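You operate a simulated robot arm through the tools that you are given. There is no shell and no other tool.

You run a simulated robot arm. Do the job below in one go: nothing can be reset, and whatever is moved stays where it is left.

TASK
Give the blue bag 2 shots of flour, clip it shut and stand it on the yellow plate.
Fine: the filler slide stays on flour; one press of the clip press. Set down upright: what you pick out.

The check looks at the end state, three seconds after you hand in, the way a careful person would. Anything else that was tipped, shoved, dropped, spilled or broken makes it a failure.

THE ROBOT
A 6-joint arm with a fingered hand, fixed in place. Base frame: the origin is at the foot of the arm, x ahead of it, y to its left, z up; the work surface is at about z = 850. Lengths are in mm, angles in rad, forces in N, time in s.
With the tool pointing down near the work surface it reaches from about 300 to 700 mm from the base axis. Its first joint turns from -2.897 to 2.897 rad. Payload 4 kg.
The tool frame sits at the grasp point between the pads (the TCP): z along the fingers, y along the line on which they close. The tips reach 22 mm beyond it. The gripper opens to 112 mm. The gripper's body begins 60 mm behind the TCP. The gripper is a hand of 4 fingers: y runs from the thumb to the fingers, the wrist lies at [0, 0, -218] in the tool frame.
Orientation is that of the tool frame in the base frame, as a unit quaternion [w, x, y, z]. With the fingers straight down and closing along the base's y, the tool's x points along the base's -x, its y along +y and its z along -z.

THE INTERFACE
- The arm moves only by the tool nudge_tool. Its argument "steps" is a list that holds one entry, the list of rows, each a list of 6 numbers: the shift along the base's x, y, z in units of 40 mm (1.0 is 40 mm), then the turn, a rotation vector about the base's x, y, z in units of 6 degrees (1.0 is 6 degrees). In form: [[[dx, dy, dz, ax, ay, az], ...]]. A call has 1 to 20 rows; each row shifts and turns the commanded pose from where the row before left it. A call with a number of a shift or a turn outside -1 to 1 is refused whole. Each row takes 0.2 s and may step no farther than 50 mm and 0.15 rad from the row before; otherwise, the whole call is refused. Where a pose cannot be reached the arm comes as near as it can. A force on the tool above 40 N (or 10 N above the force at the start of the call, whichever is more), or a blocked arm, ends the call early, and 0.2 s more pass. In this call time passes only in rows, and 0.2 s behind the last. It gives the time, the measured TCP pose, the force on the tool (base axes), the opening and the grip force at its end, in the units of the frame above (readings bear some noise), with the torque about the TCP (base axes, N m) and any sound that the robot's microphone picked up.
- Cameras (640 x 400 px; columns grow to the right, rows downward): "scene" is fixed at [221.7, 498.9, 1476.2]; the picture's right is [-0.80, -0.60, 0.00], its down [-0.48, 0.64, -0.60] and it looks along [0.36, -0.48, -0.80] (base axes); focal length 230 px, centre (320, 200). "wrist" rides on the gripper at [69, 4, -83] in the tool frame; the picture's right is [-0.06, 1.00, 0.00], its down [-0.77, -0.05, -0.64] and it looks along [-0.64, -0.04, 0.77] (tool axes); focal length 243 px, centre (320, 200). There is no depth. A picture from a camera that has moved, and an enlarged one, comes with that camera's place and axes in the base frame and with its lens.
- get_image(camera): a new picture of that camera. It takes no simulated time.
- move_fingers(finger1, finger2, finger3, thumb_bend): sets how far each is bent, from 0 (flat) to 1 (curled in); at 0.3 the hand is open as for a grip, at 0.7 the pads meet at the TCP. One left out holds its place. A second passes; each finger stops where it meets its share of the squeeze, and holds until it gets a number again. It is the only way to open and close the hand. It gives what a move gives, with no picture; readings hold the bend of each and the force on the fingers (four entries, about 0 where the hand has none), thumb and palm.
- enlarge(camera, box): a new picture of the part [left, top, right, bottom] of that camera's present view, enlarged. It takes no simulated time.
- finish_job(): hands the job in; it is judged then, once.

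Places have to be worked out from the pictures, the camera data and where the tool is seen. Open the gripper and draw the arm clear of the work before you hand the job in, unless the task says otherwise.

The tools are called after "Emit:" as a command line: name --argument value ..., lists and objects as JSON in quotes. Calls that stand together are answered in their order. nudge_tool: Moves the arm, as the interface text tells. Its arguments: {"type":"object","properties":{"steps":{"type":"array"}},"required":["steps"]} The other tools are called the same way: move_fingers (finger1, finger2, finger3, thumb_bend) moves the fingers one by one; get_image (camera) takes a picture; enlarge (camera, box) takes an enlarged picture of a part of a camera's view; finish_job () hands the job in.

At the start:

```text
t: 0.0
tcp_pos: [304.1, 259.2, 1248.6]
orientation: [0.0, 0.0, 1.0, 0.0]
wrist_force: [0.0, 0.8, 0.2]
torque: [-0.04, -0.01, 0.0]
finger_gap: 111.9
gripper_force: 0.0
shape: jaw
bend: [0.3, 0.3, 0.3, 0.3]
finger forces: [0.1, 0.0, 0.0, 0.0, 0.0, 0.0]
```

scene: 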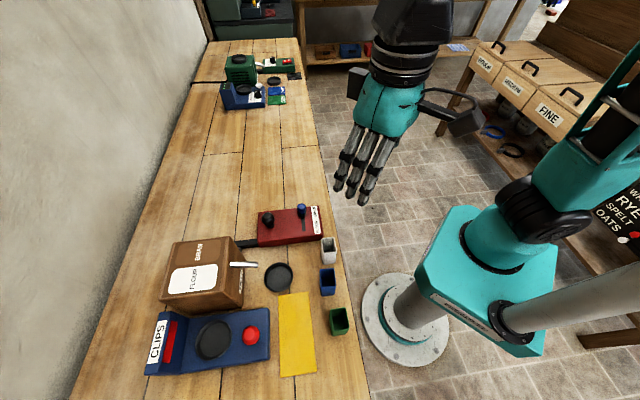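
wrist: 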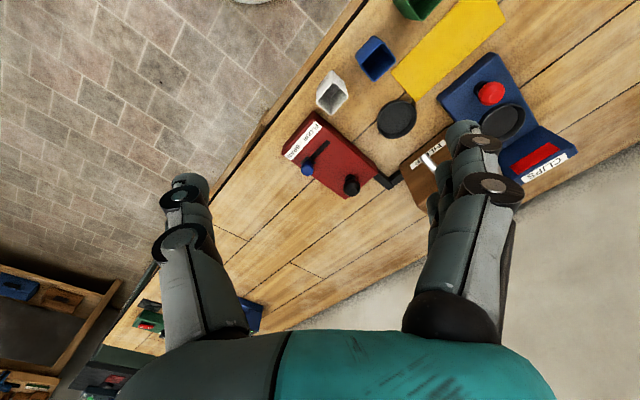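

I start by looking closer at the work area in the scene view to identify the filler, press, bags and plate.

Emit:
enlarge --camera "scene" --box '[140, 190, 360, 385]'

Emit:
enlarge --camera "scene" --box '[230, 190, 360, 300]'

Emit:
enlarge --camera "wrist" --box '[260, 0, 600, 210]'

```text
2.05 times, centred on (250, 288) of scene
camera zoom: at [221.7, 498.9, 1476.2], right [-0.8, -0.6, 0.0], down [-0.48, 0.64, -0.6], along [0.36, -0.48, -0.8], focal length 473 px, centre (464, 20)
```

zoom: 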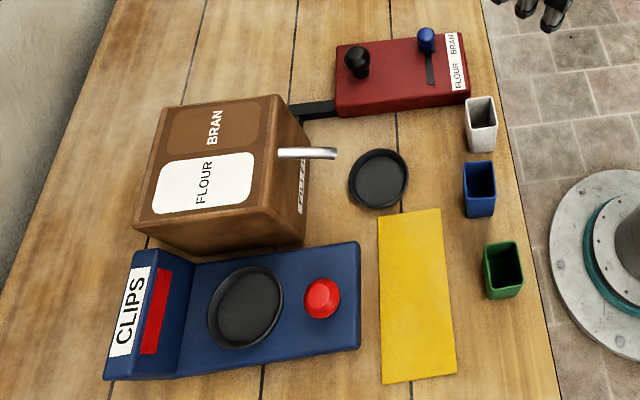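

```text
3.64 times, centred on (295, 245) of scene
camera zoom: at [221.7, 498.9, 1476.2], right [-0.8, -0.6, 0.0], down [-0.48, 0.64, -0.6], along [0.36, -0.48, -0.8], focal length 838 px, centre (411, 36)
```

zoom: 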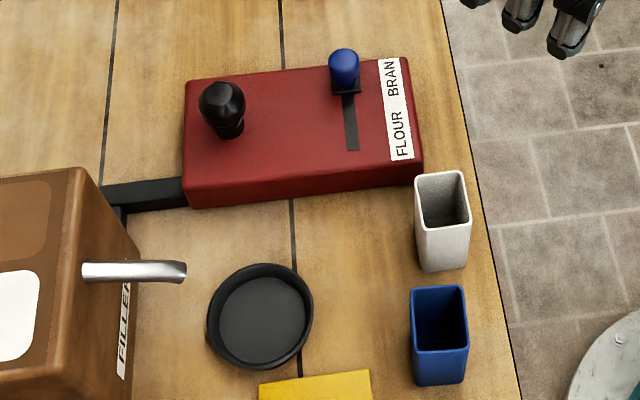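

```text
1.88 times, centred on (430, 105) of wrist
camera zoom: at [234.5, 264.3, 1334.3], right [0.06, 1.0, 0.0], down [0.77, -0.05, 0.64], along [0.64, -0.04, -0.77], focal length 457 px, centre (113, 379)
```

zoom: 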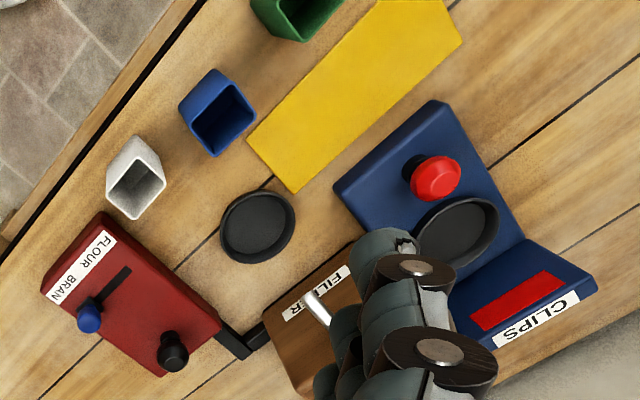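

The slide is on BRAN, the spout's dish sits in front of the filler, and the press has a dish and a red button. The bench runs at about 45° in the base frame. I turn the hand 45° about z so it lines up with the bench, and lower a bit for a closer look.

Emit:
nudge_tool --steps '[[[0, 0, -0.4, 0, 0, 0.94], [0, 0, -0.4, 0, 0, 0.94], [0, 0, -0.4, 0, 0, 0.94], [0, 0, -0.4, 0, 0, 0.94], [0, 0, -0.4, 0, 0, 0.94], [0, 0, -0.4, 0, 0, 0.94], [0, 0, -0.4, 0, 0, 0.94], [0, 0, -0.4, 0, 0, 0.92]]]'

Emit:
get_image --camera "wrist"

Emit:
get_image --camera "scene"

```text
t: 1.8
tcp_pos: [303.9, 259.0, 1121.5]
orientation: [-0.001, -0.383, 0.924, 0.0]
wrist_force: [0.5, 0.1, 0.2]
torque: [-0.02, 0.0, 0.02]
finger_gap: 111.9
gripper_force: 0.1
shape: jaw
bend: [0.3, 0.3, 0.3, 0.3]
finger forces: [0.0, 0.0, 0.0, 0.1, 0.1, 0.0]
```

```text
taken
camera wrist: at [251.3, 213.8, 1206.5], right [-0.66, 0.75, 0.0], down [0.57, 0.51, 0.64], along [0.48, 0.42, -0.77], focal length 243 px, centre (320, 200)
```

wrist: 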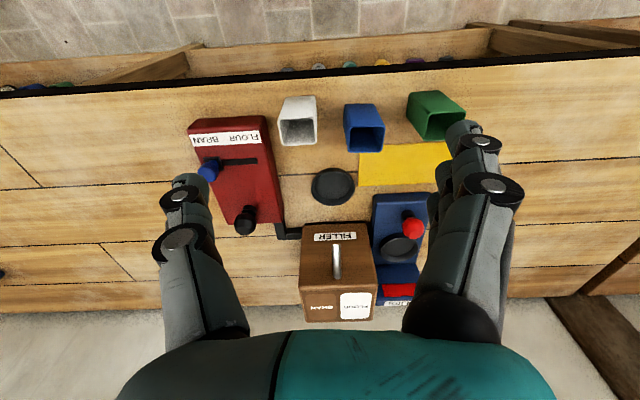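

```text
taken
```

scene: 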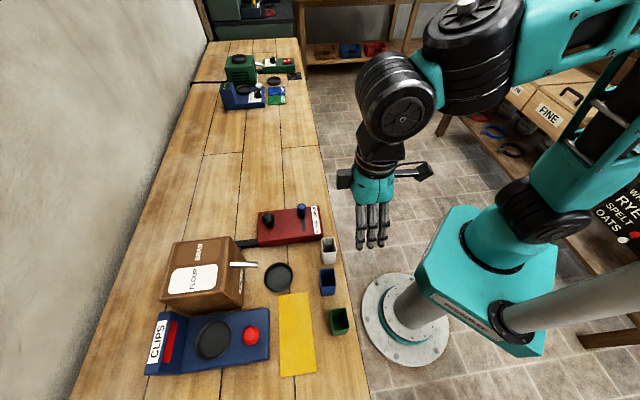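

The wrist view now covers all the work objects. I enlarge it for accurate localization.

Emit:
enlarge --camera "wrist" --box '[270, 80, 470, 210]'

Emit:
enlarge --camera "wrist" --box '[180, 90, 340, 250]'

Emit:
enlarge --camera "wrist" --box '[270, 160, 450, 330]'

```text
3.08 times, centred on (370, 145) of wrist
camera zoom: at [251.3, 213.8, 1206.5], right [-0.66, 0.75, 0.0], down [0.57, 0.51, 0.64], along [0.48, 0.42, -0.77], focal length 746 px, centre (166, 369)
```

zoom: 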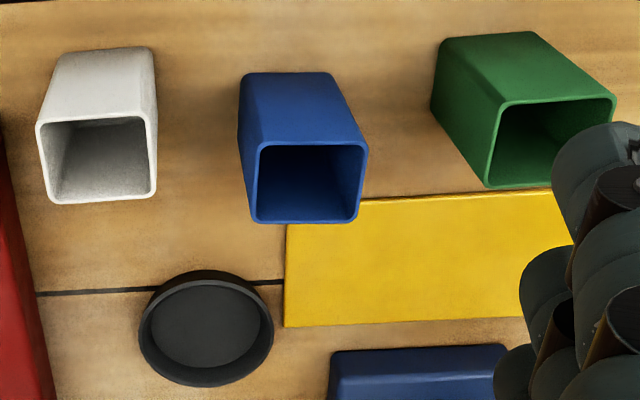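

```text
2.50 times, centred on (260, 170) of wrist
camera zoom: at [251.3, 213.8, 1206.5], right [-0.66, 0.75, 0.0], down [0.57, 0.51, 0.64], along [0.48, 0.42, -0.77], focal length 606 px, centre (470, 275)
```

zoom: 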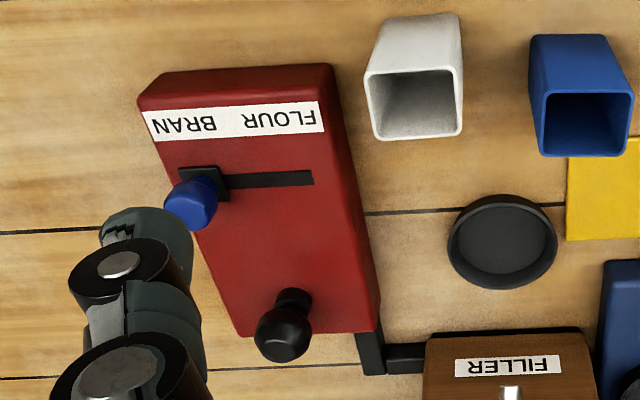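

```text
2.35 times, centred on (360, 245) of wrist
camera zoom: at [251.3, 213.8, 1206.5], right [-0.66, 0.75, 0.0], down [0.57, 0.51, 0.64], along [0.48, 0.42, -0.77], focal length 571 px, centre (226, 94)
```

zoom: 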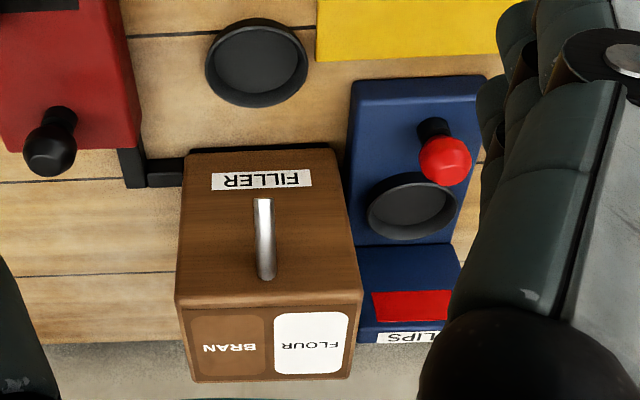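

I judge: blue bag centre ≈ (315, 344), rim z ≈ 929; filler dish ≈ (432, 402); spout tip ≈ (453, 424, 968); blue slide knob ≈ (500, 219, 916); black dosing knob ≈ (544, 309, 931); press button ≈ (375, 536, 915). First I move above the slide knob to put it on flour before any bag is filled.

Emit:
nudge_tool --steps '[[[0.8, -0.16, -0.4, 0, 0, 0], [0.8, -0.16, -0.4, 0, 0, 0], [0.8, -0.16, -0.4, 0, 0, 0], [0.8, -0.16, -0.4, 0, 0, 0], [0.8, -0.16, -0.4, 0, 0, 0], [0.8, -0.16, -0.4, 0, 0, 0]]]'

Emit:
get_image --camera "wrist"

Emit:
get_image --camera "scene"

```text
t: 3.2
tcp_pos: [496.9, 222.2, 1027.5]
orientation: [0.001, -0.382, 0.924, 0.0]
wrist_force: [-0.8, -1.1, 0.7]
torque: [0.0, -0.01, -0.04]
finger_gap: 111.9
gripper_force: 0.0
shape: jaw
bend: [0.3, 0.3, 0.3, 0.3]
finger forces: [0.0, 0.0, 0.0, 0.0, 0.0, 0.1]
```

```text
taken
camera wrist: at [444.7, 175.6, 1112.1], right [-0.66, 0.75, 0.0], down [0.58, 0.51, 0.64], along [0.48, 0.42, -0.77], focal length 243 px, centre (320, 200)
```

wrist: 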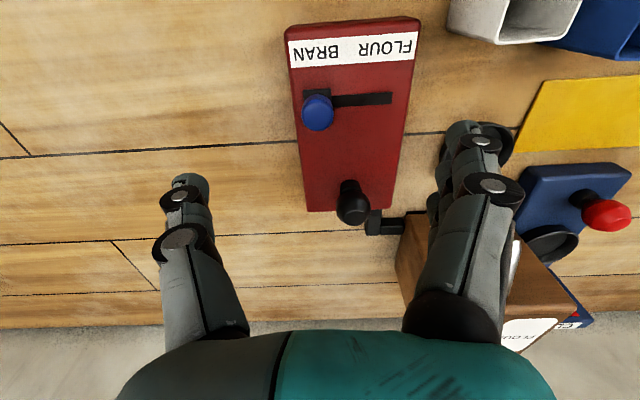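

```text
taken
```

scene: 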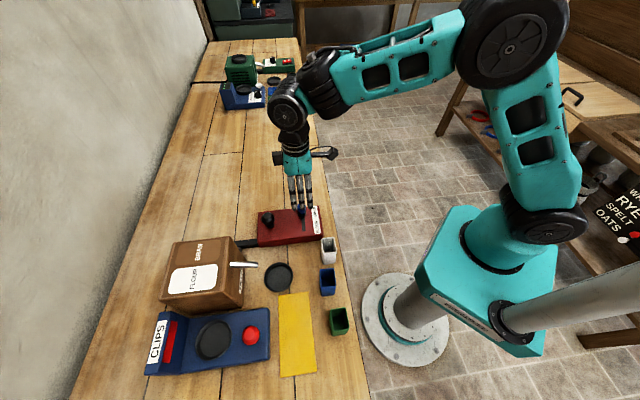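

The knob lies right under the TCP (image centre geometry agrees with (497, 222, 916)). I lower straight down so the knob ends up between thumb and fingers, tips staying above the red box top (≈890).

Emit:
nudge_tool --steps '[[[0, 0, -0.7, 0, 0, 0], [0, 0, -0.7, 0, 0, 0], [0, 0, -0.7, 0, 0, 0], [0, 0, -0.4, 0, 0, 0]]]'

Emit:
get_image --camera "wrist"

Emit:
enlarge --camera "scene" --box '[230, 140, 360, 260]'

```text
t: 4.2
tcp_pos: [494.0, 220.9, 926.9]
orientation: [0.0, -0.383, 0.924, 0.0]
wrist_force: [0.9, -0.2, 0.6]
torque: [0.0, 0.0, 0.0]
finger_gap: 112.1
gripper_force: 0.0
shape: jaw
bend: [0.3, 0.3, 0.3, 0.3]
finger forces: [0.0, 0.0, 0.0, 0.0, 0.0, 0.0]
```

```text
taken
camera wrist: at [442.3, 175.5, 1012.6], right [-0.66, 0.75, 0.0], down [0.58, 0.51, 0.64], along [0.48, 0.42, -0.77], focal length 243 px, centre (320, 200)
```

wrist: 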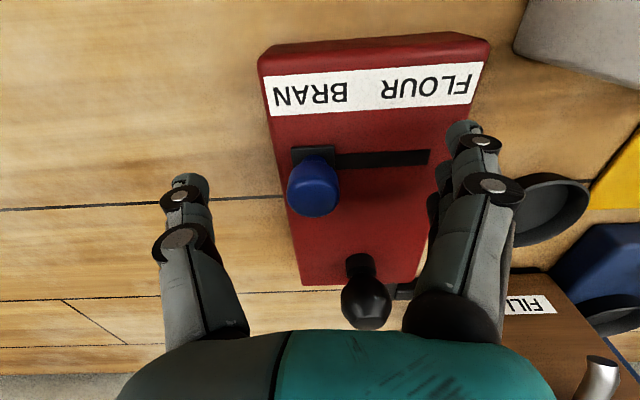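

```text
3.33 times, centred on (295, 200) of scene
camera zoom: at [221.7, 498.9, 1476.2], right [-0.8, -0.6, 0.0], down [-0.48, 0.64, -0.6], along [0.36, -0.48, -0.8], focal length 768 px, centre (403, 200)
```

zoom: 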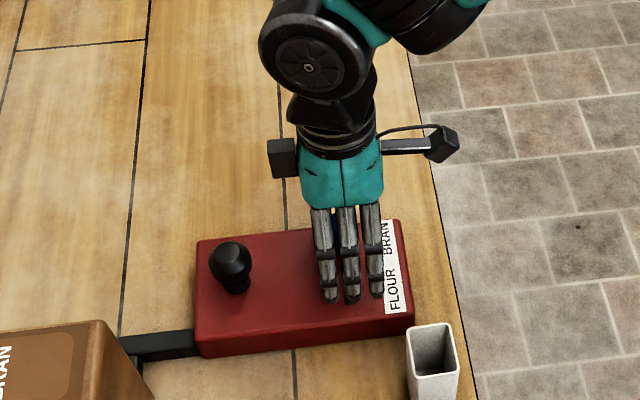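

The blue knob is between thumb and fingers, clear of everything else. I close around it to about its width so I can drag it along the slot.

Emit:
move_fingers --finger1 0.6 --finger2 0.6 --finger3 0.6 --thumb_bend 0.6

Emit:
get_image --camera "wrist"

Emit:
enlarge --camera "scene" --box '[230, 140, 360, 260]'

```text
t: 5.2
tcp_pos: [495.6, 220.7, 928.2]
orientation: [0.0, -0.383, 0.924, 0.0]
wrist_force: [0.7, 0.5, 0.4]
torque: [-0.02, -0.01, 0.02]
finger_gap: 32.8
gripper_force: 0.0
shape: fingers
bend: [0.6, 0.6, 0.6, 0.59]
finger forces: [0.0, 0.0, 0.0, 0.1, 0.8, 0.0]
```

```text
taken
camera wrist: at [442.3, 175.4, 1012.7], right [-0.66, 0.75, 0.0], down [0.58, 0.51, 0.64], along [0.48, 0.42, -0.77], focal length 243 px, centre (320, 200)
```

wrist: 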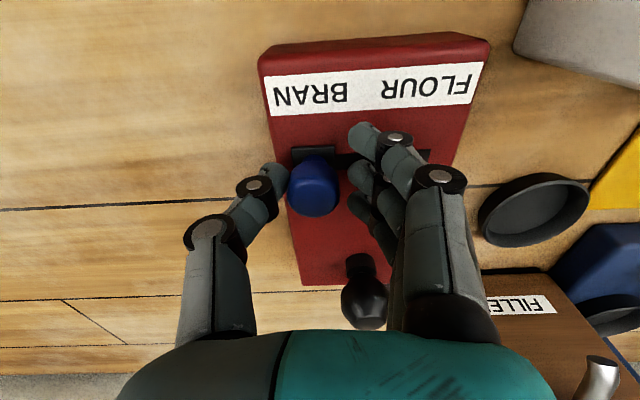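

```text
3.33 times, centred on (295, 200) of scene
camera zoom: at [221.7, 498.9, 1476.2], right [-0.8, -0.6, 0.0], down [-0.48, 0.64, -0.6], along [0.36, -0.48, -0.8], focal length 768 px, centre (403, 200)
```

zoom: 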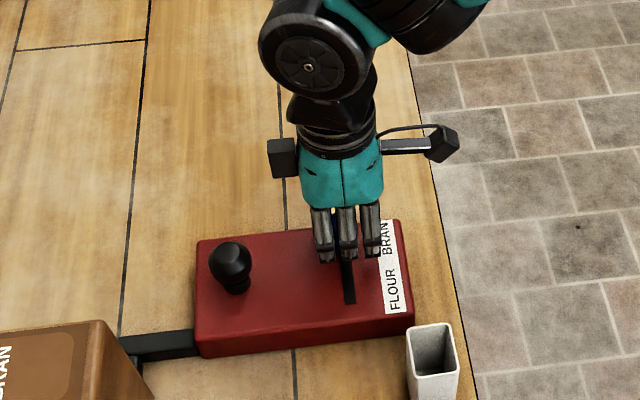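

The thumb just touches the knob. I push toward FLOUR along (-0.707, +0.707) in small steps.

Emit:
nudge_tool --steps '[[[-0.18, 0.18, 0, 0, 0, 0], [-0.18, 0.18, 0, 0, 0, 0], [-0.18, 0.18, 0, 0, 0, 0], [-0.18, 0.18, 0, 0, 0, 0]]]'

Emit:
get_image --camera "wrist"

Emit:
enlarge --camera "scene" --box '[230, 140, 360, 260]'

```text
t: 6.2
tcp_pos: [467.4, 250.5, 925.8]
orientation: [0.0, -0.383, 0.924, 0.0]
wrist_force: [0.5, -0.4, -0.5]
torque: [-0.04, 0.02, 0.0]
finger_gap: 31.6
gripper_force: 0.3
shape: fingers
bend: [0.6, 0.6, 0.6, 0.6]
finger forces: [0.1, 0.1, 0.0, 0.1, 0.1, 0.0]
```

```text
taken
camera wrist: at [415.0, 204.9, 1010.2], right [-0.66, 0.75, 0.0], down [0.58, 0.51, 0.64], along [0.48, 0.42, -0.77], focal length 243 px, centre (320, 200)
```

wrist: 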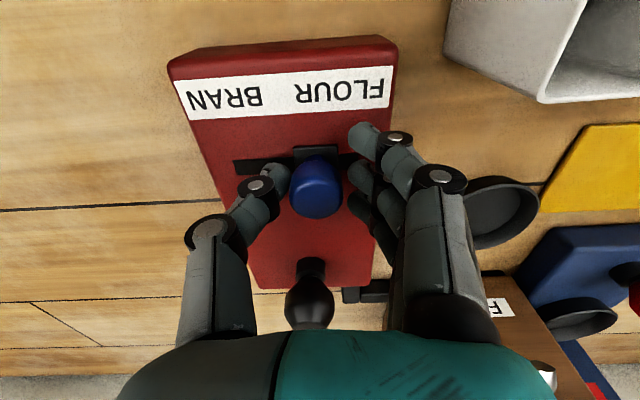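

```text
3.33 times, centred on (295, 200) of scene
camera zoom: at [221.7, 498.9, 1476.2], right [-0.8, -0.6, 0.0], down [-0.48, 0.64, -0.6], along [0.36, -0.48, -0.8], focal length 768 px, centre (403, 200)
```

zoom: 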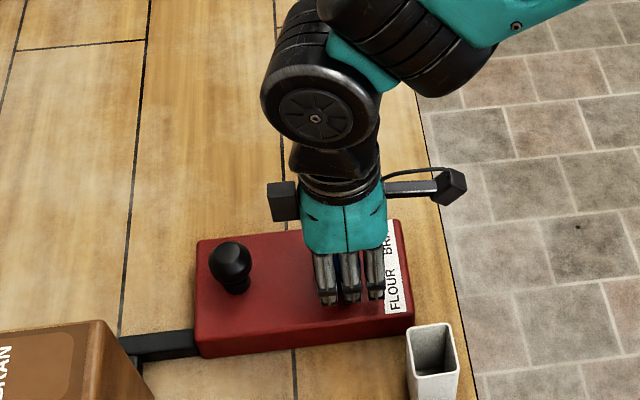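

The knob follows the hand without resistance. I continue toward FLOUR until it meets the end of the slot.

Emit:
nudge_tool --steps '[[[-0.1, 0.1, 0, 0, 0, 0], [-0.1, 0.1, 0, 0, 0, 0], [-0.1, 0.1, 0, 0, 0, 0]]]'

Emit:
get_image --camera "wrist"

```text
t: 7.0
tcp_pos: [455.2, 262.6, 926.3]
orientation: [0.001, -0.382, 0.924, 0.0]
wrist_force: [-0.3, -0.1, 0.4]
torque: [0.02, -0.04, -0.05]
finger_gap: 31.6
gripper_force: 0.0
shape: fingers
bend: [0.6, 0.6, 0.6, 0.6]
finger forces: [0.1, 0.1, 0.0, 0.0, 0.0, 0.1]
```

```text
taken
camera wrist: at [403.0, 216.8, 1010.4], right [-0.66, 0.75, 0.0], down [0.58, 0.51, 0.64], along [0.48, 0.42, -0.77], focal length 243 px, centre (320, 200)
```

wrist: 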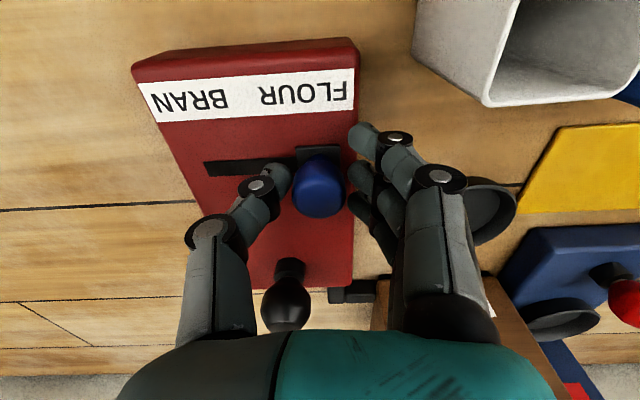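

Close to the end of the slot now. I press on in smaller steps to find the stop.

Emit:
nudge_tool --steps '[[[-0.07, 0.07, 0, 0, 0, 0], [-0.07, 0.07, 0, 0, 0, 0]]]'

Emit:
enlarge --camera "wrist" --box '[180, 80, 440, 260]'

```text
t: 7.6
tcp_pos: [450.7, 267.6, 926.5]
orientation: [0.001, -0.382, 0.924, 0.0]
wrist_force: [2.9, -1.8, -0.6]
torque: [-0.02, -0.05, -0.01]
finger_gap: 35.4
gripper_force: 2.4
shape: fingers
bend: [0.6, 0.6, 0.6, 0.58]
finger forces: [0.0, 0.0, 0.0, 0.1, 3.7, 0.0]
```

```text
2.22 times, centred on (310, 170) of wrist
camera zoom: at [397.4, 221.4, 1011.0], right [-0.66, 0.75, 0.0], down [0.58, 0.51, 0.64], along [0.48, 0.42, -0.77], focal length 539 px, centre (342, 267)
```

zoom: 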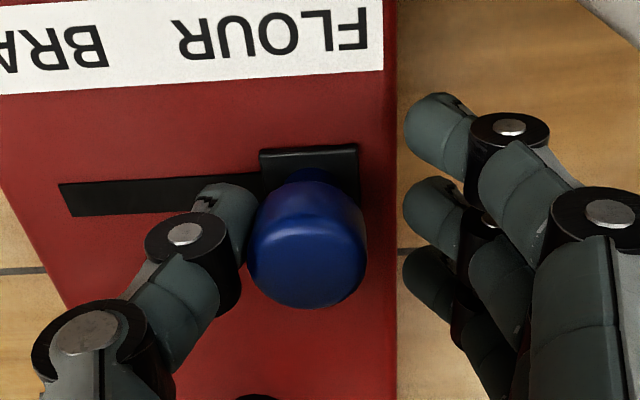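

Thumb force rose to 3.7 N and the gap opened, so the slider has met its stop. One small extra push confirms it, then I back off a little, and open.

Emit:
nudge_tool --steps '[[[-0.06, 0.06, 0, 0, 0, 0]]]'

Emit:
enlarge --camera "wrist" --box '[180, 80, 440, 260]'

```text
t: 8.0
tcp_pos: [446.0, 269.2, 926.6]
orientation: [0.0, -0.382, 0.924, 0.0]
wrist_force: [6.7, -5.0, 1.3]
torque: [-0.14, -0.13, -0.01]
finger_gap: 39.1
gripper_force: 3.2
shape: fingers
bend: [0.6, 0.6, 0.6, 0.57]
finger forces: [0.0, 0.0, 0.2, 0.0, 6.8, 0.0]
```

```text
2.22 times, centred on (310, 170) of wrist
camera zoom: at [393.9, 224.5, 1011.0], right [-0.66, 0.75, 0.0], down [0.58, 0.51, 0.64], along [0.48, 0.42, -0.77], focal length 539 px, centre (342, 267)
```

zoom: 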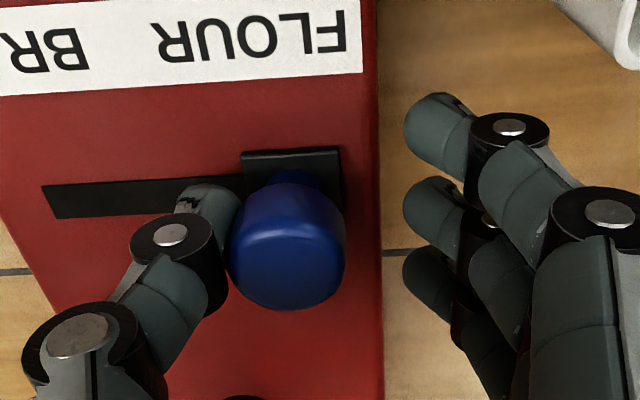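

Slide is firmly at the FLOUR stop. I back off 5 mm so the thumb unloads, then rise straight up clear of the knob.

Emit:
nudge_tool --steps '[[[0.1, -0.1, 0, 0, 0, 0], [0, 0, 0.5, 0, 0, 0], [0, 0, 0.9, 0, 0, 0], [0, 0, 0.9, 0, 0, 0], [0, 0, 0.6, 0, 0, 0]]]'

Emit:
get_image --camera "wrist"

Emit:
enlarge --camera "scene" --box '[210, 180, 350, 300]'

```text
t: 9.2
tcp_pos: [450.9, 265.7, 1041.6]
orientation: [-0.001, -0.382, 0.924, 0.0]
wrist_force: [0.4, 0.3, -0.8]
torque: [-0.03, -0.01, -0.02]
finger_gap: 31.6
gripper_force: 0.0
shape: fingers
bend: [0.6, 0.6, 0.6, 0.6]
finger forces: [0.1, 0.0, 0.0, 0.1, 0.0, 0.1]
```

```text
taken
camera wrist: at [397.6, 219.5, 1125.4], right [-0.66, 0.75, 0.0], down [0.58, 0.51, 0.64], along [0.48, 0.42, -0.77], focal length 243 px, centre (320, 200)
```

wrist: 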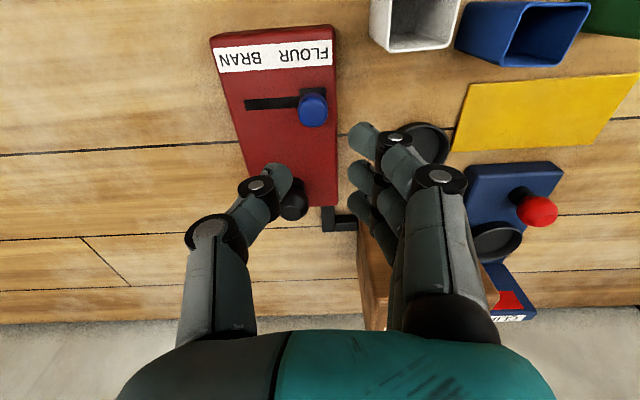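

```text
3.33 times, centred on (280, 240) of scene
camera zoom: at [221.7, 498.9, 1476.2], right [-0.8, -0.6, 0.0], down [-0.48, 0.64, -0.6], along [0.36, -0.48, -0.8], focal length 768 px, centre (453, 67)
```

zoom: 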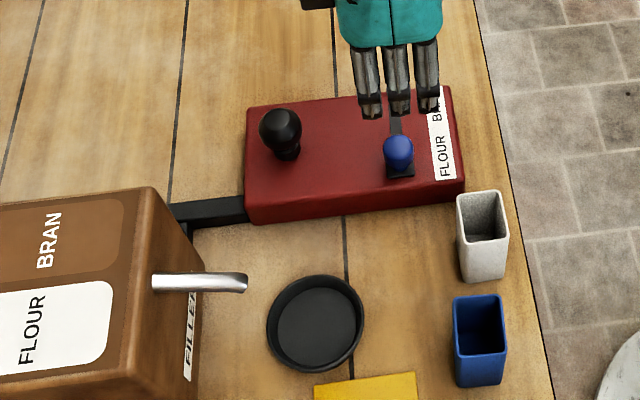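

Slide is on FLOUR. Next the bag: the thumb has only about 40 mm between white and blue, so I pre-shape the hand at about 0.45 bend. I move over the blue bag with a 25° outward tilt, so the hand will later stay clear of the spout.

Emit:
nudge_tool --steps '[[[-0.7, 0.41, 0, 0.59, -0.59, 0], [-0.7, 0.41, 0, 0.59, -0.59, 0], [-0.7, 0.41, 0, 0.59, -0.59, 0], [-0.7, 0.41, 0, 0.59, -0.59, 0], [-0.7, 0.41, 0, 0.59, -0.59, 0]]]'

Emit:
move_fingers --finger1 0.45 --finger2 0.45 --finger3 0.45 --thumb_bend 0.45

Emit:
get_image --camera "wrist"

Emit:
get_image --camera "scene"

```text
t: 10.4
tcp_pos: [308.5, 349.4, 1041.8]
orientation: [0.2, -0.374, 0.902, 0.083]
wrist_force: [-0.5, 0.5, -0.3]
torque: [-0.02, -0.02, -0.01]
finger_gap: 31.6
gripper_force: 0.1
shape: fingers
bend: [0.6, 0.6, 0.6, 0.6]
finger forces: [0.1, 0.1, 0.0, 0.1, 0.0, 0.0]
```

```text
t: 11.4
tcp_pos: [309.0, 348.6, 1041.9]
orientation: [0.2, -0.374, 0.902, 0.083]
wrist_force: [0.9, 0.1, 0.2]
torque: [-0.01, -0.04, 0.0]
finger_gap: 70.8
gripper_force: 0.0
shape: fingers
bend: [0.45, 0.45, 0.45, 0.45]
finger forces: [0.0, 0.0, 0.1, 0.0, 0.0, 0.0]
```

```text
taken
camera wrist: at [236.5, 283.4, 1089.0], right [-0.66, 0.75, 0.03], down [0.33, 0.26, 0.91], along [0.67, 0.61, -0.42], focal length 243 px, centre (320, 200)
```

wrist: 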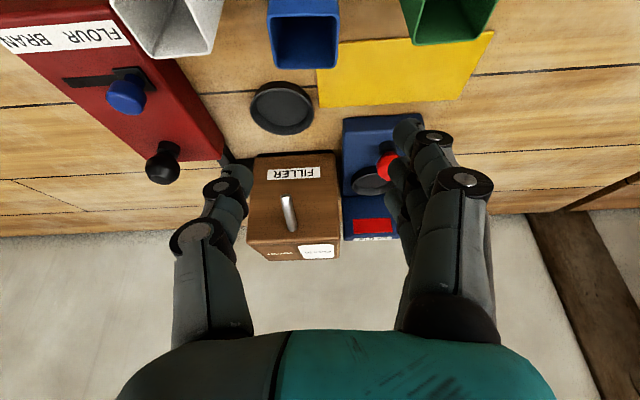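

```text
taken
```

scene: 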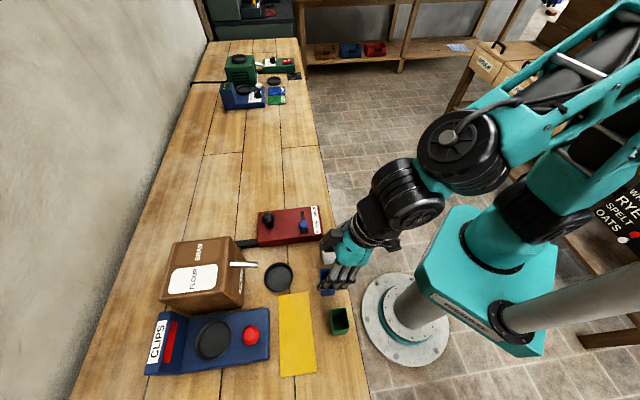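

I enlarge the top of the wrist view to refine the blue bag's rim location relative to the hand.

Emit:
enlarge --camera "wrist" --box '[200, 0, 440, 150]'

Emit:
enlarge --camera "scene" --box '[280, 200, 420, 350]'

Emit:
enlarge --camera "wrist" --box '[220, 70, 420, 270]'

```text
2.67 times, centred on (320, 75) of wrist
camera zoom: at [236.5, 283.4, 1089.0], right [-0.66, 0.75, 0.03], down [0.33, 0.26, 0.91], along [0.67, 0.61, -0.42], focal length 647 px, centre (320, 533)
```

zoom: 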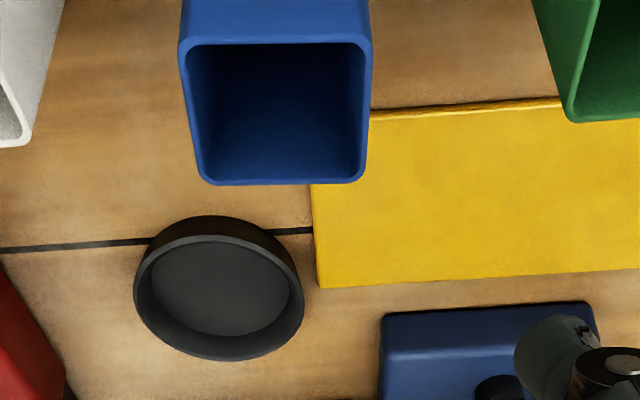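

```text
2.67 times, centred on (350, 275) of scene
camera zoom: at [221.7, 498.9, 1476.2], right [-0.8, -0.6, 0.0], down [-0.48, 0.64, -0.6], along [0.36, -0.48, -0.8], focal length 614 px, centre (240, 0)
```

zoom: 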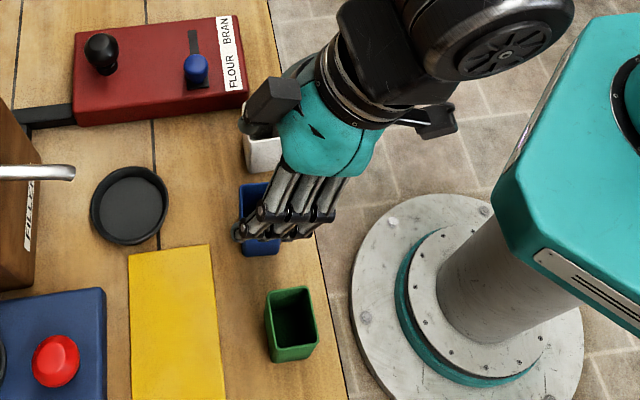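

```text
2.00 times, centred on (320, 170) of wrist
camera zoom: at [236.5, 283.4, 1089.0], right [-0.66, 0.75, 0.03], down [0.33, 0.26, 0.91], along [0.67, 0.61, -0.42], focal length 485 px, centre (320, 260)
```

zoom: 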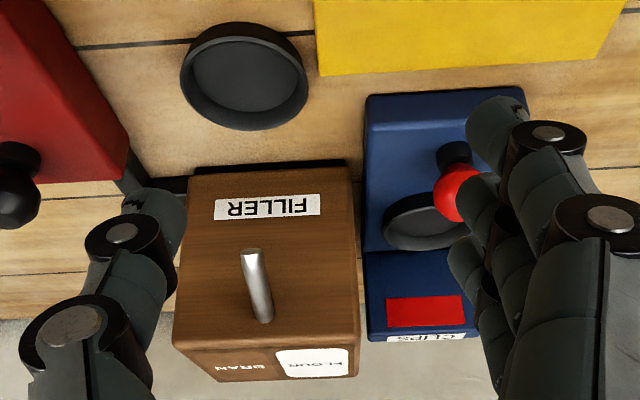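

Blue bag centre is ≈ (315, 345.5), 42 × 34 mm, and the hand is about 6 mm toward the green side as planned, which keeps the thumb clear of the white bag. I lower partway and check.

Emit:
nudge_tool --steps '[[[0, 0, -0.8, 0, 0, 0], [0, 0, -0.8, 0, 0, 0], [0, 0, -0.6, 0, 0, 0]]]'

Emit:
get_image --camera "wrist"

Emit:
enlarge --camera "scene" --box '[280, 200, 420, 350]'

```text
t: 12.2
tcp_pos: [309.3, 351.1, 953.6]
orientation: [0.199, -0.374, 0.902, 0.083]
wrist_force: [-0.3, -0.5, -0.7]
torque: [-0.05, 0.01, 0.02]
finger_gap: 70.6
gripper_force: 0.0
shape: fingers
bend: [0.45, 0.45, 0.45, 0.45]
finger forces: [0.0, 0.0, 0.1, 0.0, 0.1, 0.0]
```

```text
taken
camera wrist: at [236.6, 285.6, 1001.8], right [-0.67, 0.75, 0.03], down [0.33, 0.26, 0.91], along [0.67, 0.61, -0.42], focal length 243 px, centre (320, 200)
```

wrist: 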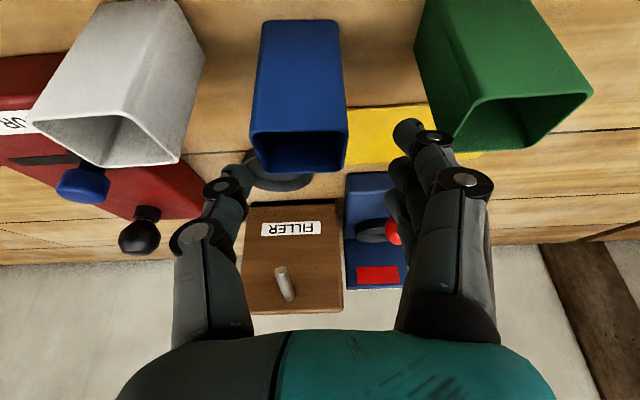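

```text
2.67 times, centred on (350, 275) of scene
camera zoom: at [221.7, 498.9, 1476.2], right [-0.8, -0.6, 0.0], down [-0.48, 0.64, -0.6], along [0.36, -0.48, -0.8], focal length 614 px, centre (240, 0)
```

zoom: 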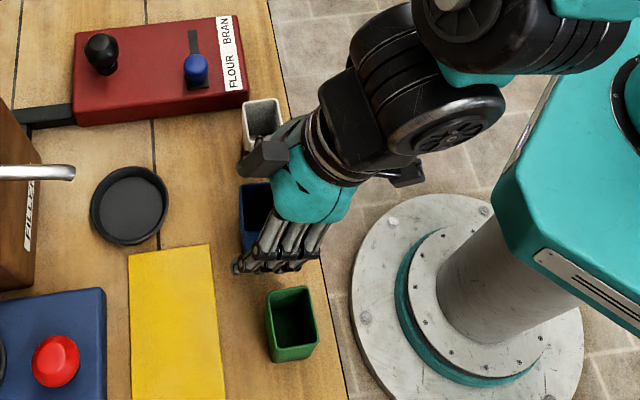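

The thumb is about 6 mm off the bag's side; I shift 3 mm toward the white side for balance and lower to the grip height, TCP ≈ 908.

Emit:
nudge_tool --steps '[[[0.05, -0.05, 0, 0, 0, 0], [0, 0, -0.4, 0, 0, 0], [0, 0, -0.4, 0, 0, 0], [0, 0, -0.35, 0, 0, 0]]]'

Emit:
get_image --camera "wrist"

Emit:
enlarge --camera "scene" --box '[280, 200, 420, 350]'

```text
t: 13.2
tcp_pos: [313.4, 347.7, 907.2]
orientation: [0.2, -0.373, 0.902, 0.083]
wrist_force: [0.5, 0.0, -0.1]
torque: [0.02, -0.03, -0.01]
finger_gap: 71.1
gripper_force: 0.1
shape: fingers
bend: [0.45, 0.45, 0.45, 0.45]
finger forces: [0.0, 0.0, 0.0, 0.0, 0.0, 0.1]
```

```text
taken
camera wrist: at [239.7, 281.8, 954.7], right [-0.66, 0.75, 0.03], down [0.33, 0.26, 0.91], along [0.67, 0.61, -0.42], focal length 243 px, centre (320, 200)
```

wrist: 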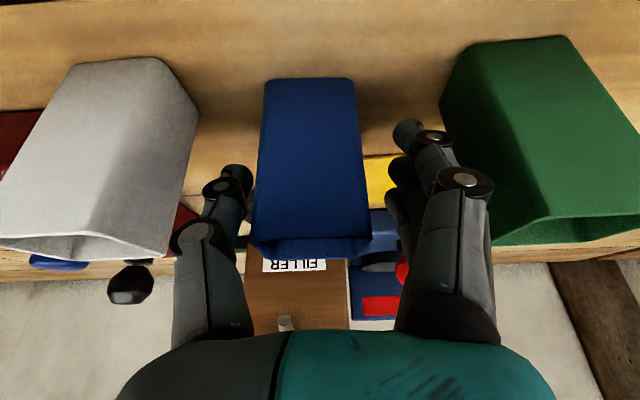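

```text
2.67 times, centred on (350, 275) of scene
camera zoom: at [221.7, 498.9, 1476.2], right [-0.8, -0.6, 0.0], down [-0.48, 0.64, -0.6], along [0.36, -0.48, -0.8], focal length 614 px, centre (240, 0)
```

zoom: 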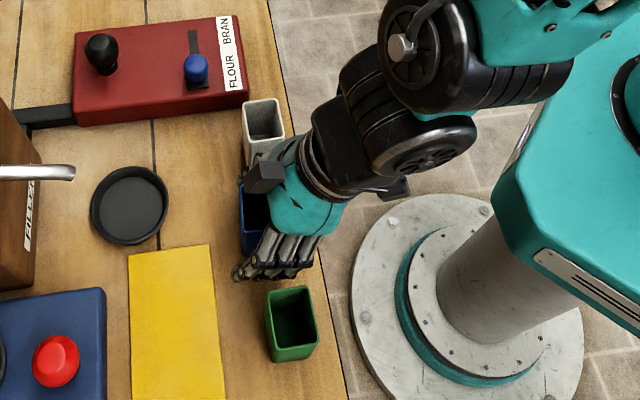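

The bag sits between thumb and fingers with clearance on both sides. I close gently to 0.6 and read forces.

Emit:
move_fingers --finger1 0.6 --finger2 0.6 --finger3 0.6 --thumb_bend 0.6

Emit:
get_image --camera "wrist"

```text
t: 14.2
tcp_pos: [312.3, 348.3, 907.4]
orientation: [0.201, -0.374, 0.902, 0.083]
wrist_force: [-0.1, 0.0, 0.9]
torque: [0.0, 0.01, 0.02]
finger_gap: 43.4
gripper_force: 5.3
shape: fingers
bend: [0.56, 0.56, 0.6, 0.57]
finger forces: [2.5, 2.6, 0.0, 0.0, 5.0, 0.0]
```

```text
taken
camera wrist: at [239.8, 282.0, 955.0], right [-0.66, 0.75, 0.03], down [0.33, 0.26, 0.91], along [0.67, 0.61, -0.42], focal length 243 px, centre (320, 200)
```

wrist: 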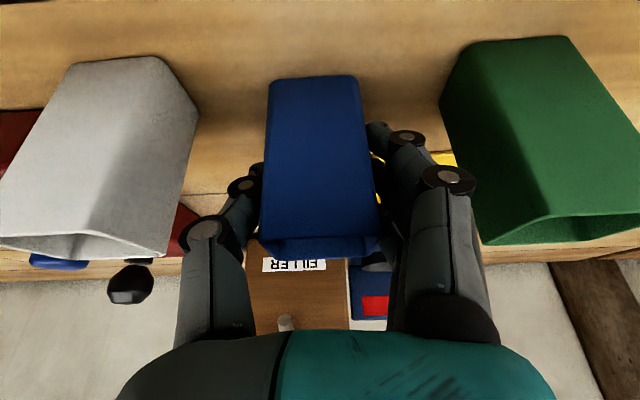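

Fingers 1 and 2 and the thumb hold the bag (≈5 N); finger 3 misses it. I firm up the grip a bit before lifting.

Emit:
move_fingers --finger1 0.63 --finger2 0.63 --thumb_bend 0.64

Emit:
nudge_tool --steps '[[[0, 0, 0.2, 0, 0, 0], [0, 0, 0.3, 0, 0, 0]]]'

Emit:
get_image --camera "wrist"

Emit:
enlarge --camera "scene" --box '[280, 200, 420, 350]'

```text
t: 15.2
tcp_pos: [313.0, 347.4, 907.2]
orientation: [0.2, -0.373, 0.902, 0.083]
wrist_force: [0.4, 0.3, -0.1]
torque: [0.03, 0.04, -0.04]
finger_gap: 42.6
gripper_force: 8.4
shape: fingers
bend: [0.56, 0.56, 0.6, 0.59]
finger forces: [4.2, 4.3, 0.1, 0.0, 8.6, 0.0]
```

```text
t: 15.8
tcp_pos: [312.4, 347.3, 928.0]
orientation: [0.2, -0.374, 0.902, 0.083]
wrist_force: [0.5, -0.3, -1.0]
torque: [-0.06, -0.04, 0.01]
finger_gap: 42.5
gripper_force: 8.7
shape: fingers
bend: [0.56, 0.56, 0.6, 0.59]
finger forces: [4.3, 4.4, 0.0, 0.1, 8.5, 0.0]
```

```text
taken
camera wrist: at [239.8, 280.7, 975.3], right [-0.66, 0.75, 0.03], down [0.33, 0.26, 0.91], along [0.67, 0.61, -0.42], focal length 243 px, centre (320, 200)
```

wrist: 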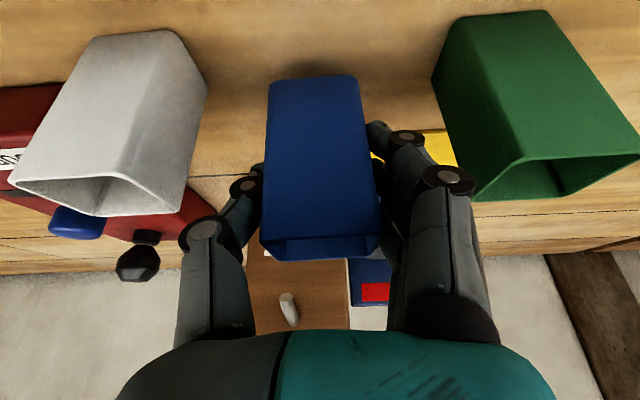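

```text
2.67 times, centred on (350, 275) of scene
camera zoom: at [221.7, 498.9, 1476.2], right [-0.8, -0.6, 0.0], down [-0.48, 0.64, -0.6], along [0.36, -0.48, -0.8], focal length 614 px, centre (240, 0)
```

zoom: 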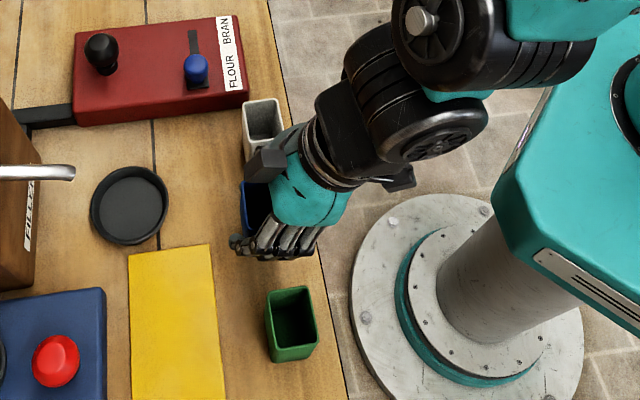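

The bag lifts cleanly with the hand; its bottom is about 57 mm below the TCP. I raise it and bring it toward the filler dish, stopping short to check spout clearance.

Emit:
nudge_tool --steps '[[[0, 0, 0.6, 0, 0, 0], [0, 0, 0.6, 0, 0, 0], [0, 0, 0.5, 0, 0, 0], [0.5, 0.3, 0, 0, 0, 0], [0.6, 0.3, 0, 0, 0, 0], [0.6, 0.3, 0, 0, 0, 0]]]'

Emit:
get_image --camera "wrist"

Emit:
enlarge --camera "scene" --box '[210, 190, 350, 310]'

```text
t: 17.2
tcp_pos: [380.0, 382.3, 995.6]
orientation: [0.2, -0.373, 0.902, 0.083]
wrist_force: [-0.5, -0.2, -0.9]
torque: [0.01, -0.01, -0.04]
finger_gap: 42.8
gripper_force: 8.6
shape: fingers
bend: [0.56, 0.56, 0.6, 0.59]
finger forces: [4.2, 4.3, 0.1, 0.1, 8.7, 0.0]
```

```text
taken
camera wrist: at [307.3, 316.6, 1043.4], right [-0.67, 0.75, 0.03], down [0.33, 0.26, 0.91], along [0.67, 0.61, -0.42], focal length 243 px, centre (320, 200)
```

wrist: 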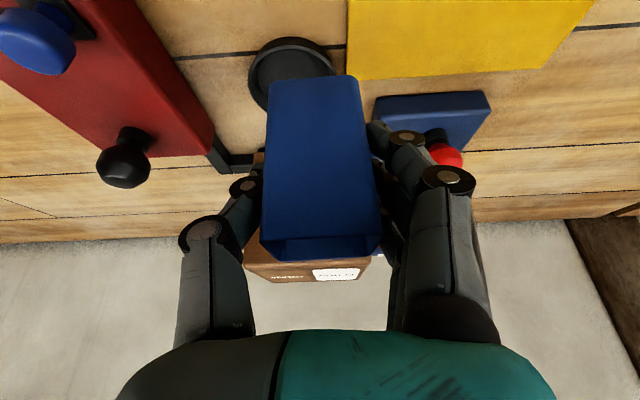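

```text
3.33 times, centred on (280, 250) of scene
camera zoom: at [221.7, 498.9, 1476.2], right [-0.8, -0.6, 0.0], down [-0.48, 0.64, -0.6], along [0.36, -0.48, -0.8], focal length 768 px, centre (453, 33)
```

zoom: 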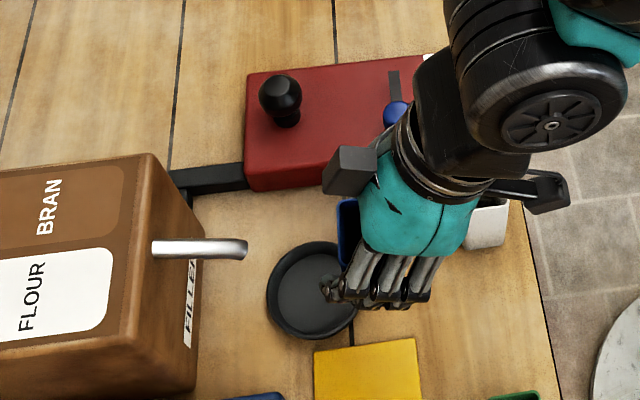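

The bag hangs upright, centred on the TCP. To pass under the spout (tip ≈ (456, 426), bottom ≈ 955) I align sideways, descend in front of the dish to a bag-bottom height of about 872, then slide in over the dish rim. First finger 3, which is not holding, opens a little for clearance.

Emit:
move_fingers --finger3 0.5

Emit:
nudge_tool --steps '[[[0.38, -0.01, 0, 0, 0, 0], [0.38, -0.01, 0, 0, 0, 0], [0, 0, -0.5, 0, 0, 0], [0, 0, -0.5, 0, 0, 0], [0, 0, -0.5, 0, 0, 0]]]'

Emit:
get_image --camera "wrist"

Emit:
enlarge --camera "scene" --box '[210, 190, 350, 310]'

```text
t: 18.2
tcp_pos: [380.7, 382.6, 996.6]
orientation: [0.2, -0.374, 0.902, 0.083]
wrist_force: [0.2, 0.4, -1.0]
torque: [-0.01, 0.02, -0.03]
finger_gap: 42.1
gripper_force: 8.3
shape: fingers
bend: [0.56, 0.56, 0.5, 0.59]
finger forces: [4.1, 4.4, 0.1, 0.0, 8.6, 0.0]
```

```text
t: 19.4
tcp_pos: [409.9, 379.8, 936.7]
orientation: [0.2, -0.374, 0.902, 0.083]
wrist_force: [-0.2, 0.7, -1.9]
torque: [-0.04, -0.01, -0.01]
finger_gap: 42.4
gripper_force: 8.8
shape: fingers
bend: [0.56, 0.56, 0.5, 0.59]
finger forces: [4.1, 4.4, 0.1, 0.0, 8.6, 0.0]
```

```text
taken
camera wrist: at [336.8, 314.3, 984.2], right [-0.67, 0.75, 0.03], down [0.33, 0.26, 0.91], along [0.67, 0.61, -0.42], focal length 243 px, centre (320, 200)
```

wrist: 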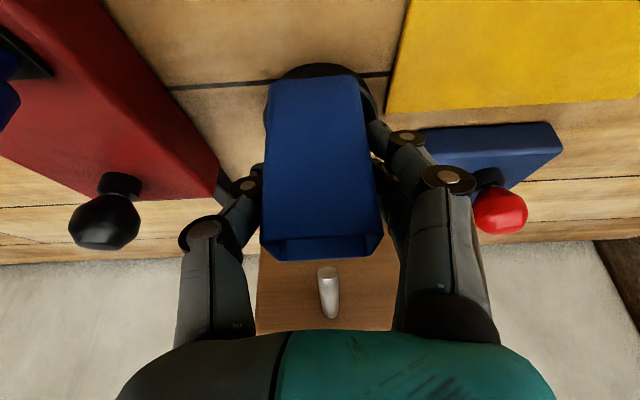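

```text
3.33 times, centred on (280, 250) of scene
camera zoom: at [221.7, 498.9, 1476.2], right [-0.8, -0.6, 0.0], down [-0.48, 0.64, -0.6], along [0.36, -0.48, -0.8], focal length 768 px, centre (453, 33)
```

zoom: 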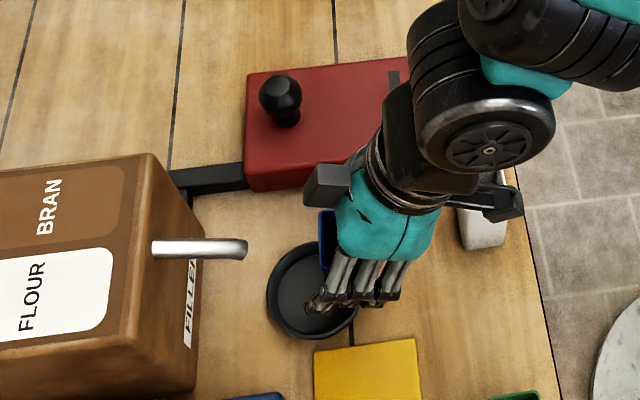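

Everything is lined up (hand u ≈ 21, spout u ≈ 20). I lower about 10 mm, then slide over the dish to its centre (≈ 432.5, 403).

Emit:
nudge_tool --steps '[[[0, 0, -0.22, 0, 0, 0], [0.28, 0.29, 0, 0, 0, 0], [0.28, 0.29, 0, 0, 0, 0]]]'

Emit:
get_image --camera "wrist"

Emit:
enlarge --camera "scene" --box '[210, 190, 350, 310]'

```text
t: 20.2
tcp_pos: [432.2, 403.2, 927.5]
orientation: [0.2, -0.374, 0.902, 0.083]
wrist_force: [-0.9, -1.0, -0.9]
torque: [0.0, 0.02, 0.0]
finger_gap: 42.4
gripper_force: 9.0
shape: fingers
bend: [0.56, 0.56, 0.5, 0.59]
finger forces: [4.3, 4.5, 0.0, 0.0, 8.5, 0.1]
```

```text
taken
camera wrist: at [360.2, 337.8, 975.3], right [-0.66, 0.75, 0.03], down [0.33, 0.26, 0.91], along [0.67, 0.61, -0.42], focal length 243 px, centre (320, 200)
```

wrist: 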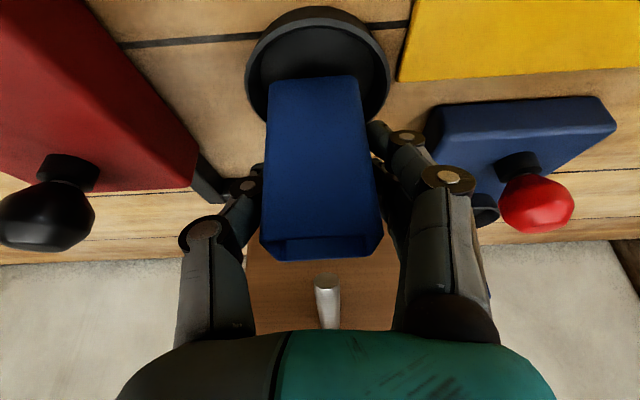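

```text
3.33 times, centred on (280, 250) of scene
camera zoom: at [221.7, 498.9, 1476.2], right [-0.8, -0.6, 0.0], down [-0.48, 0.64, -0.6], along [0.36, -0.48, -0.8], focal length 768 px, centre (453, 33)
```

zoom: 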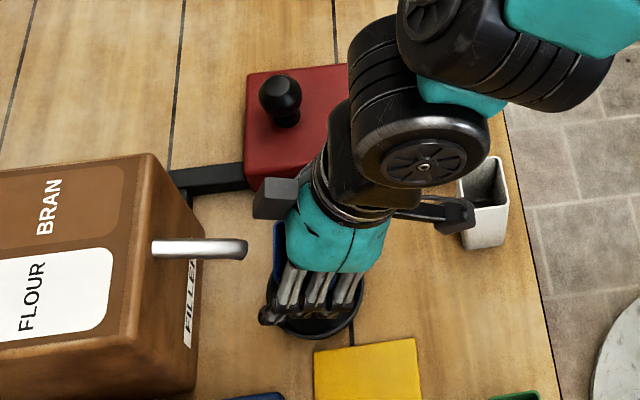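

I enlarge the wrist view to check the bag's centring over the dish before lowering.

Emit:
enlarge --camera "wrist" --box '[220, 0, 420, 150]'

```text
2.67 times, centred on (320, 75) of wrist
camera zoom: at [360.2, 337.8, 975.3], right [-0.66, 0.75, 0.03], down [0.33, 0.26, 0.91], along [0.67, 0.61, -0.42], focal length 647 px, centre (320, 533)
```

zoom: 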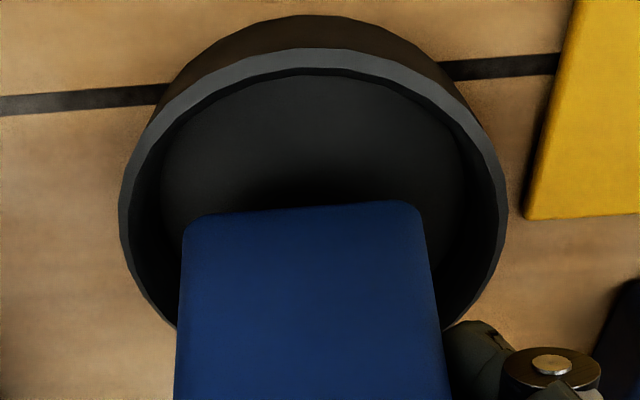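

Bag bottom is centred to within ~3 mm of the dish. I shift by (1.4, 2.8) mm and lower most of the way.

Emit:
nudge_tool --steps '[[[0.035, 0.07, 0, 0, 0, 0], [0, 0, -0.2, 0, 0, 0], [0, 0, -0.12, 0, 0, 0]]]'

Emit:
nudge_tool --steps '[[[0, 0, -0.05, 0, 0, 0]]]'

Emit:
enlarge --camera "wrist" --box '[220, 0, 420, 150]'

```text
t: 21.0
tcp_pos: [434.9, 406.9, 914.6]
orientation: [0.2, -0.373, 0.902, 0.082]
wrist_force: [-0.7, 0.8, -0.3]
torque: [0.0, 0.03, -0.01]
finger_gap: 42.7
gripper_force: 8.5
shape: fingers
bend: [0.56, 0.56, 0.5, 0.59]
finger forces: [4.1, 4.5, 0.1, 0.0, 8.6, 0.0]
```

```text
t: 21.4
tcp_pos: [434.8, 407.1, 912.4]
orientation: [0.2, -0.374, 0.902, 0.083]
wrist_force: [-0.3, -0.5, -0.5]
torque: [0.0, 0.0, -0.01]
finger_gap: 42.3
gripper_force: 8.5
shape: fingers
bend: [0.56, 0.56, 0.5, 0.59]
finger forces: [4.5, 4.5, 0.0, 0.1, 8.4, 0.0]
```

```text
2.67 times, centred on (320, 75) of wrist
camera zoom: at [362.5, 341.0, 959.4], right [-0.67, 0.75, 0.03], down [0.33, 0.26, 0.91], along [0.67, 0.61, -0.42], focal length 647 px, centre (320, 533)
```

zoom: 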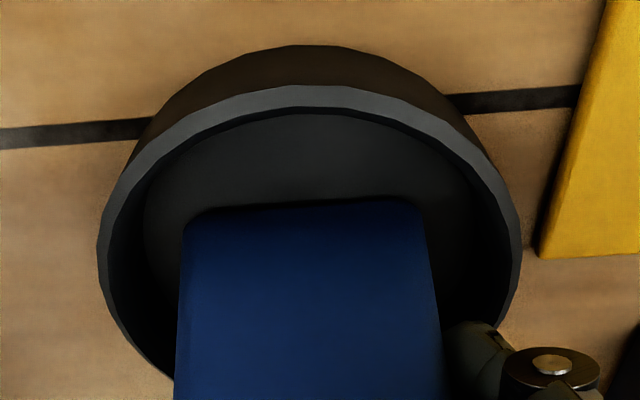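

No contact yet; the bag bottom is about 855. I lower in 2 mm steps until the force shows contact.

Emit:
nudge_tool --steps '[[[0, 0, -0.04, 0, 0, 0]]]'

Emit:
nudge_tool --steps '[[[0, 0, -0.04, 0, 0, 0]]]'

```text
t: 21.8
tcp_pos: [435.9, 406.8, 909.5]
orientation: [0.201, -0.374, 0.902, 0.083]
wrist_force: [-1.2, -1.7, 2.7]
torque: [0.07, 0.11, -0.03]
finger_gap: 42.7
gripper_force: 8.8
shape: fingers
bend: [0.56, 0.56, 0.5, 0.59]
finger forces: [5.0, 4.8, 0.0, 0.0, 8.8, 0.0]
```

```text
t: 22.2
tcp_pos: [437.0, 408.6, 908.9]
orientation: [0.201, -0.373, 0.902, 0.083]
wrist_force: [-4.0, -2.1, 10.8]
torque: [0.01, 0.13, -0.02]
finger_gap: 42.4
gripper_force: 10.3
shape: fingers
bend: [0.57, 0.57, 0.5, 0.6]
finger forces: [5.4, 5.3, 0.1, 0.0, 9.7, 0.0]
```

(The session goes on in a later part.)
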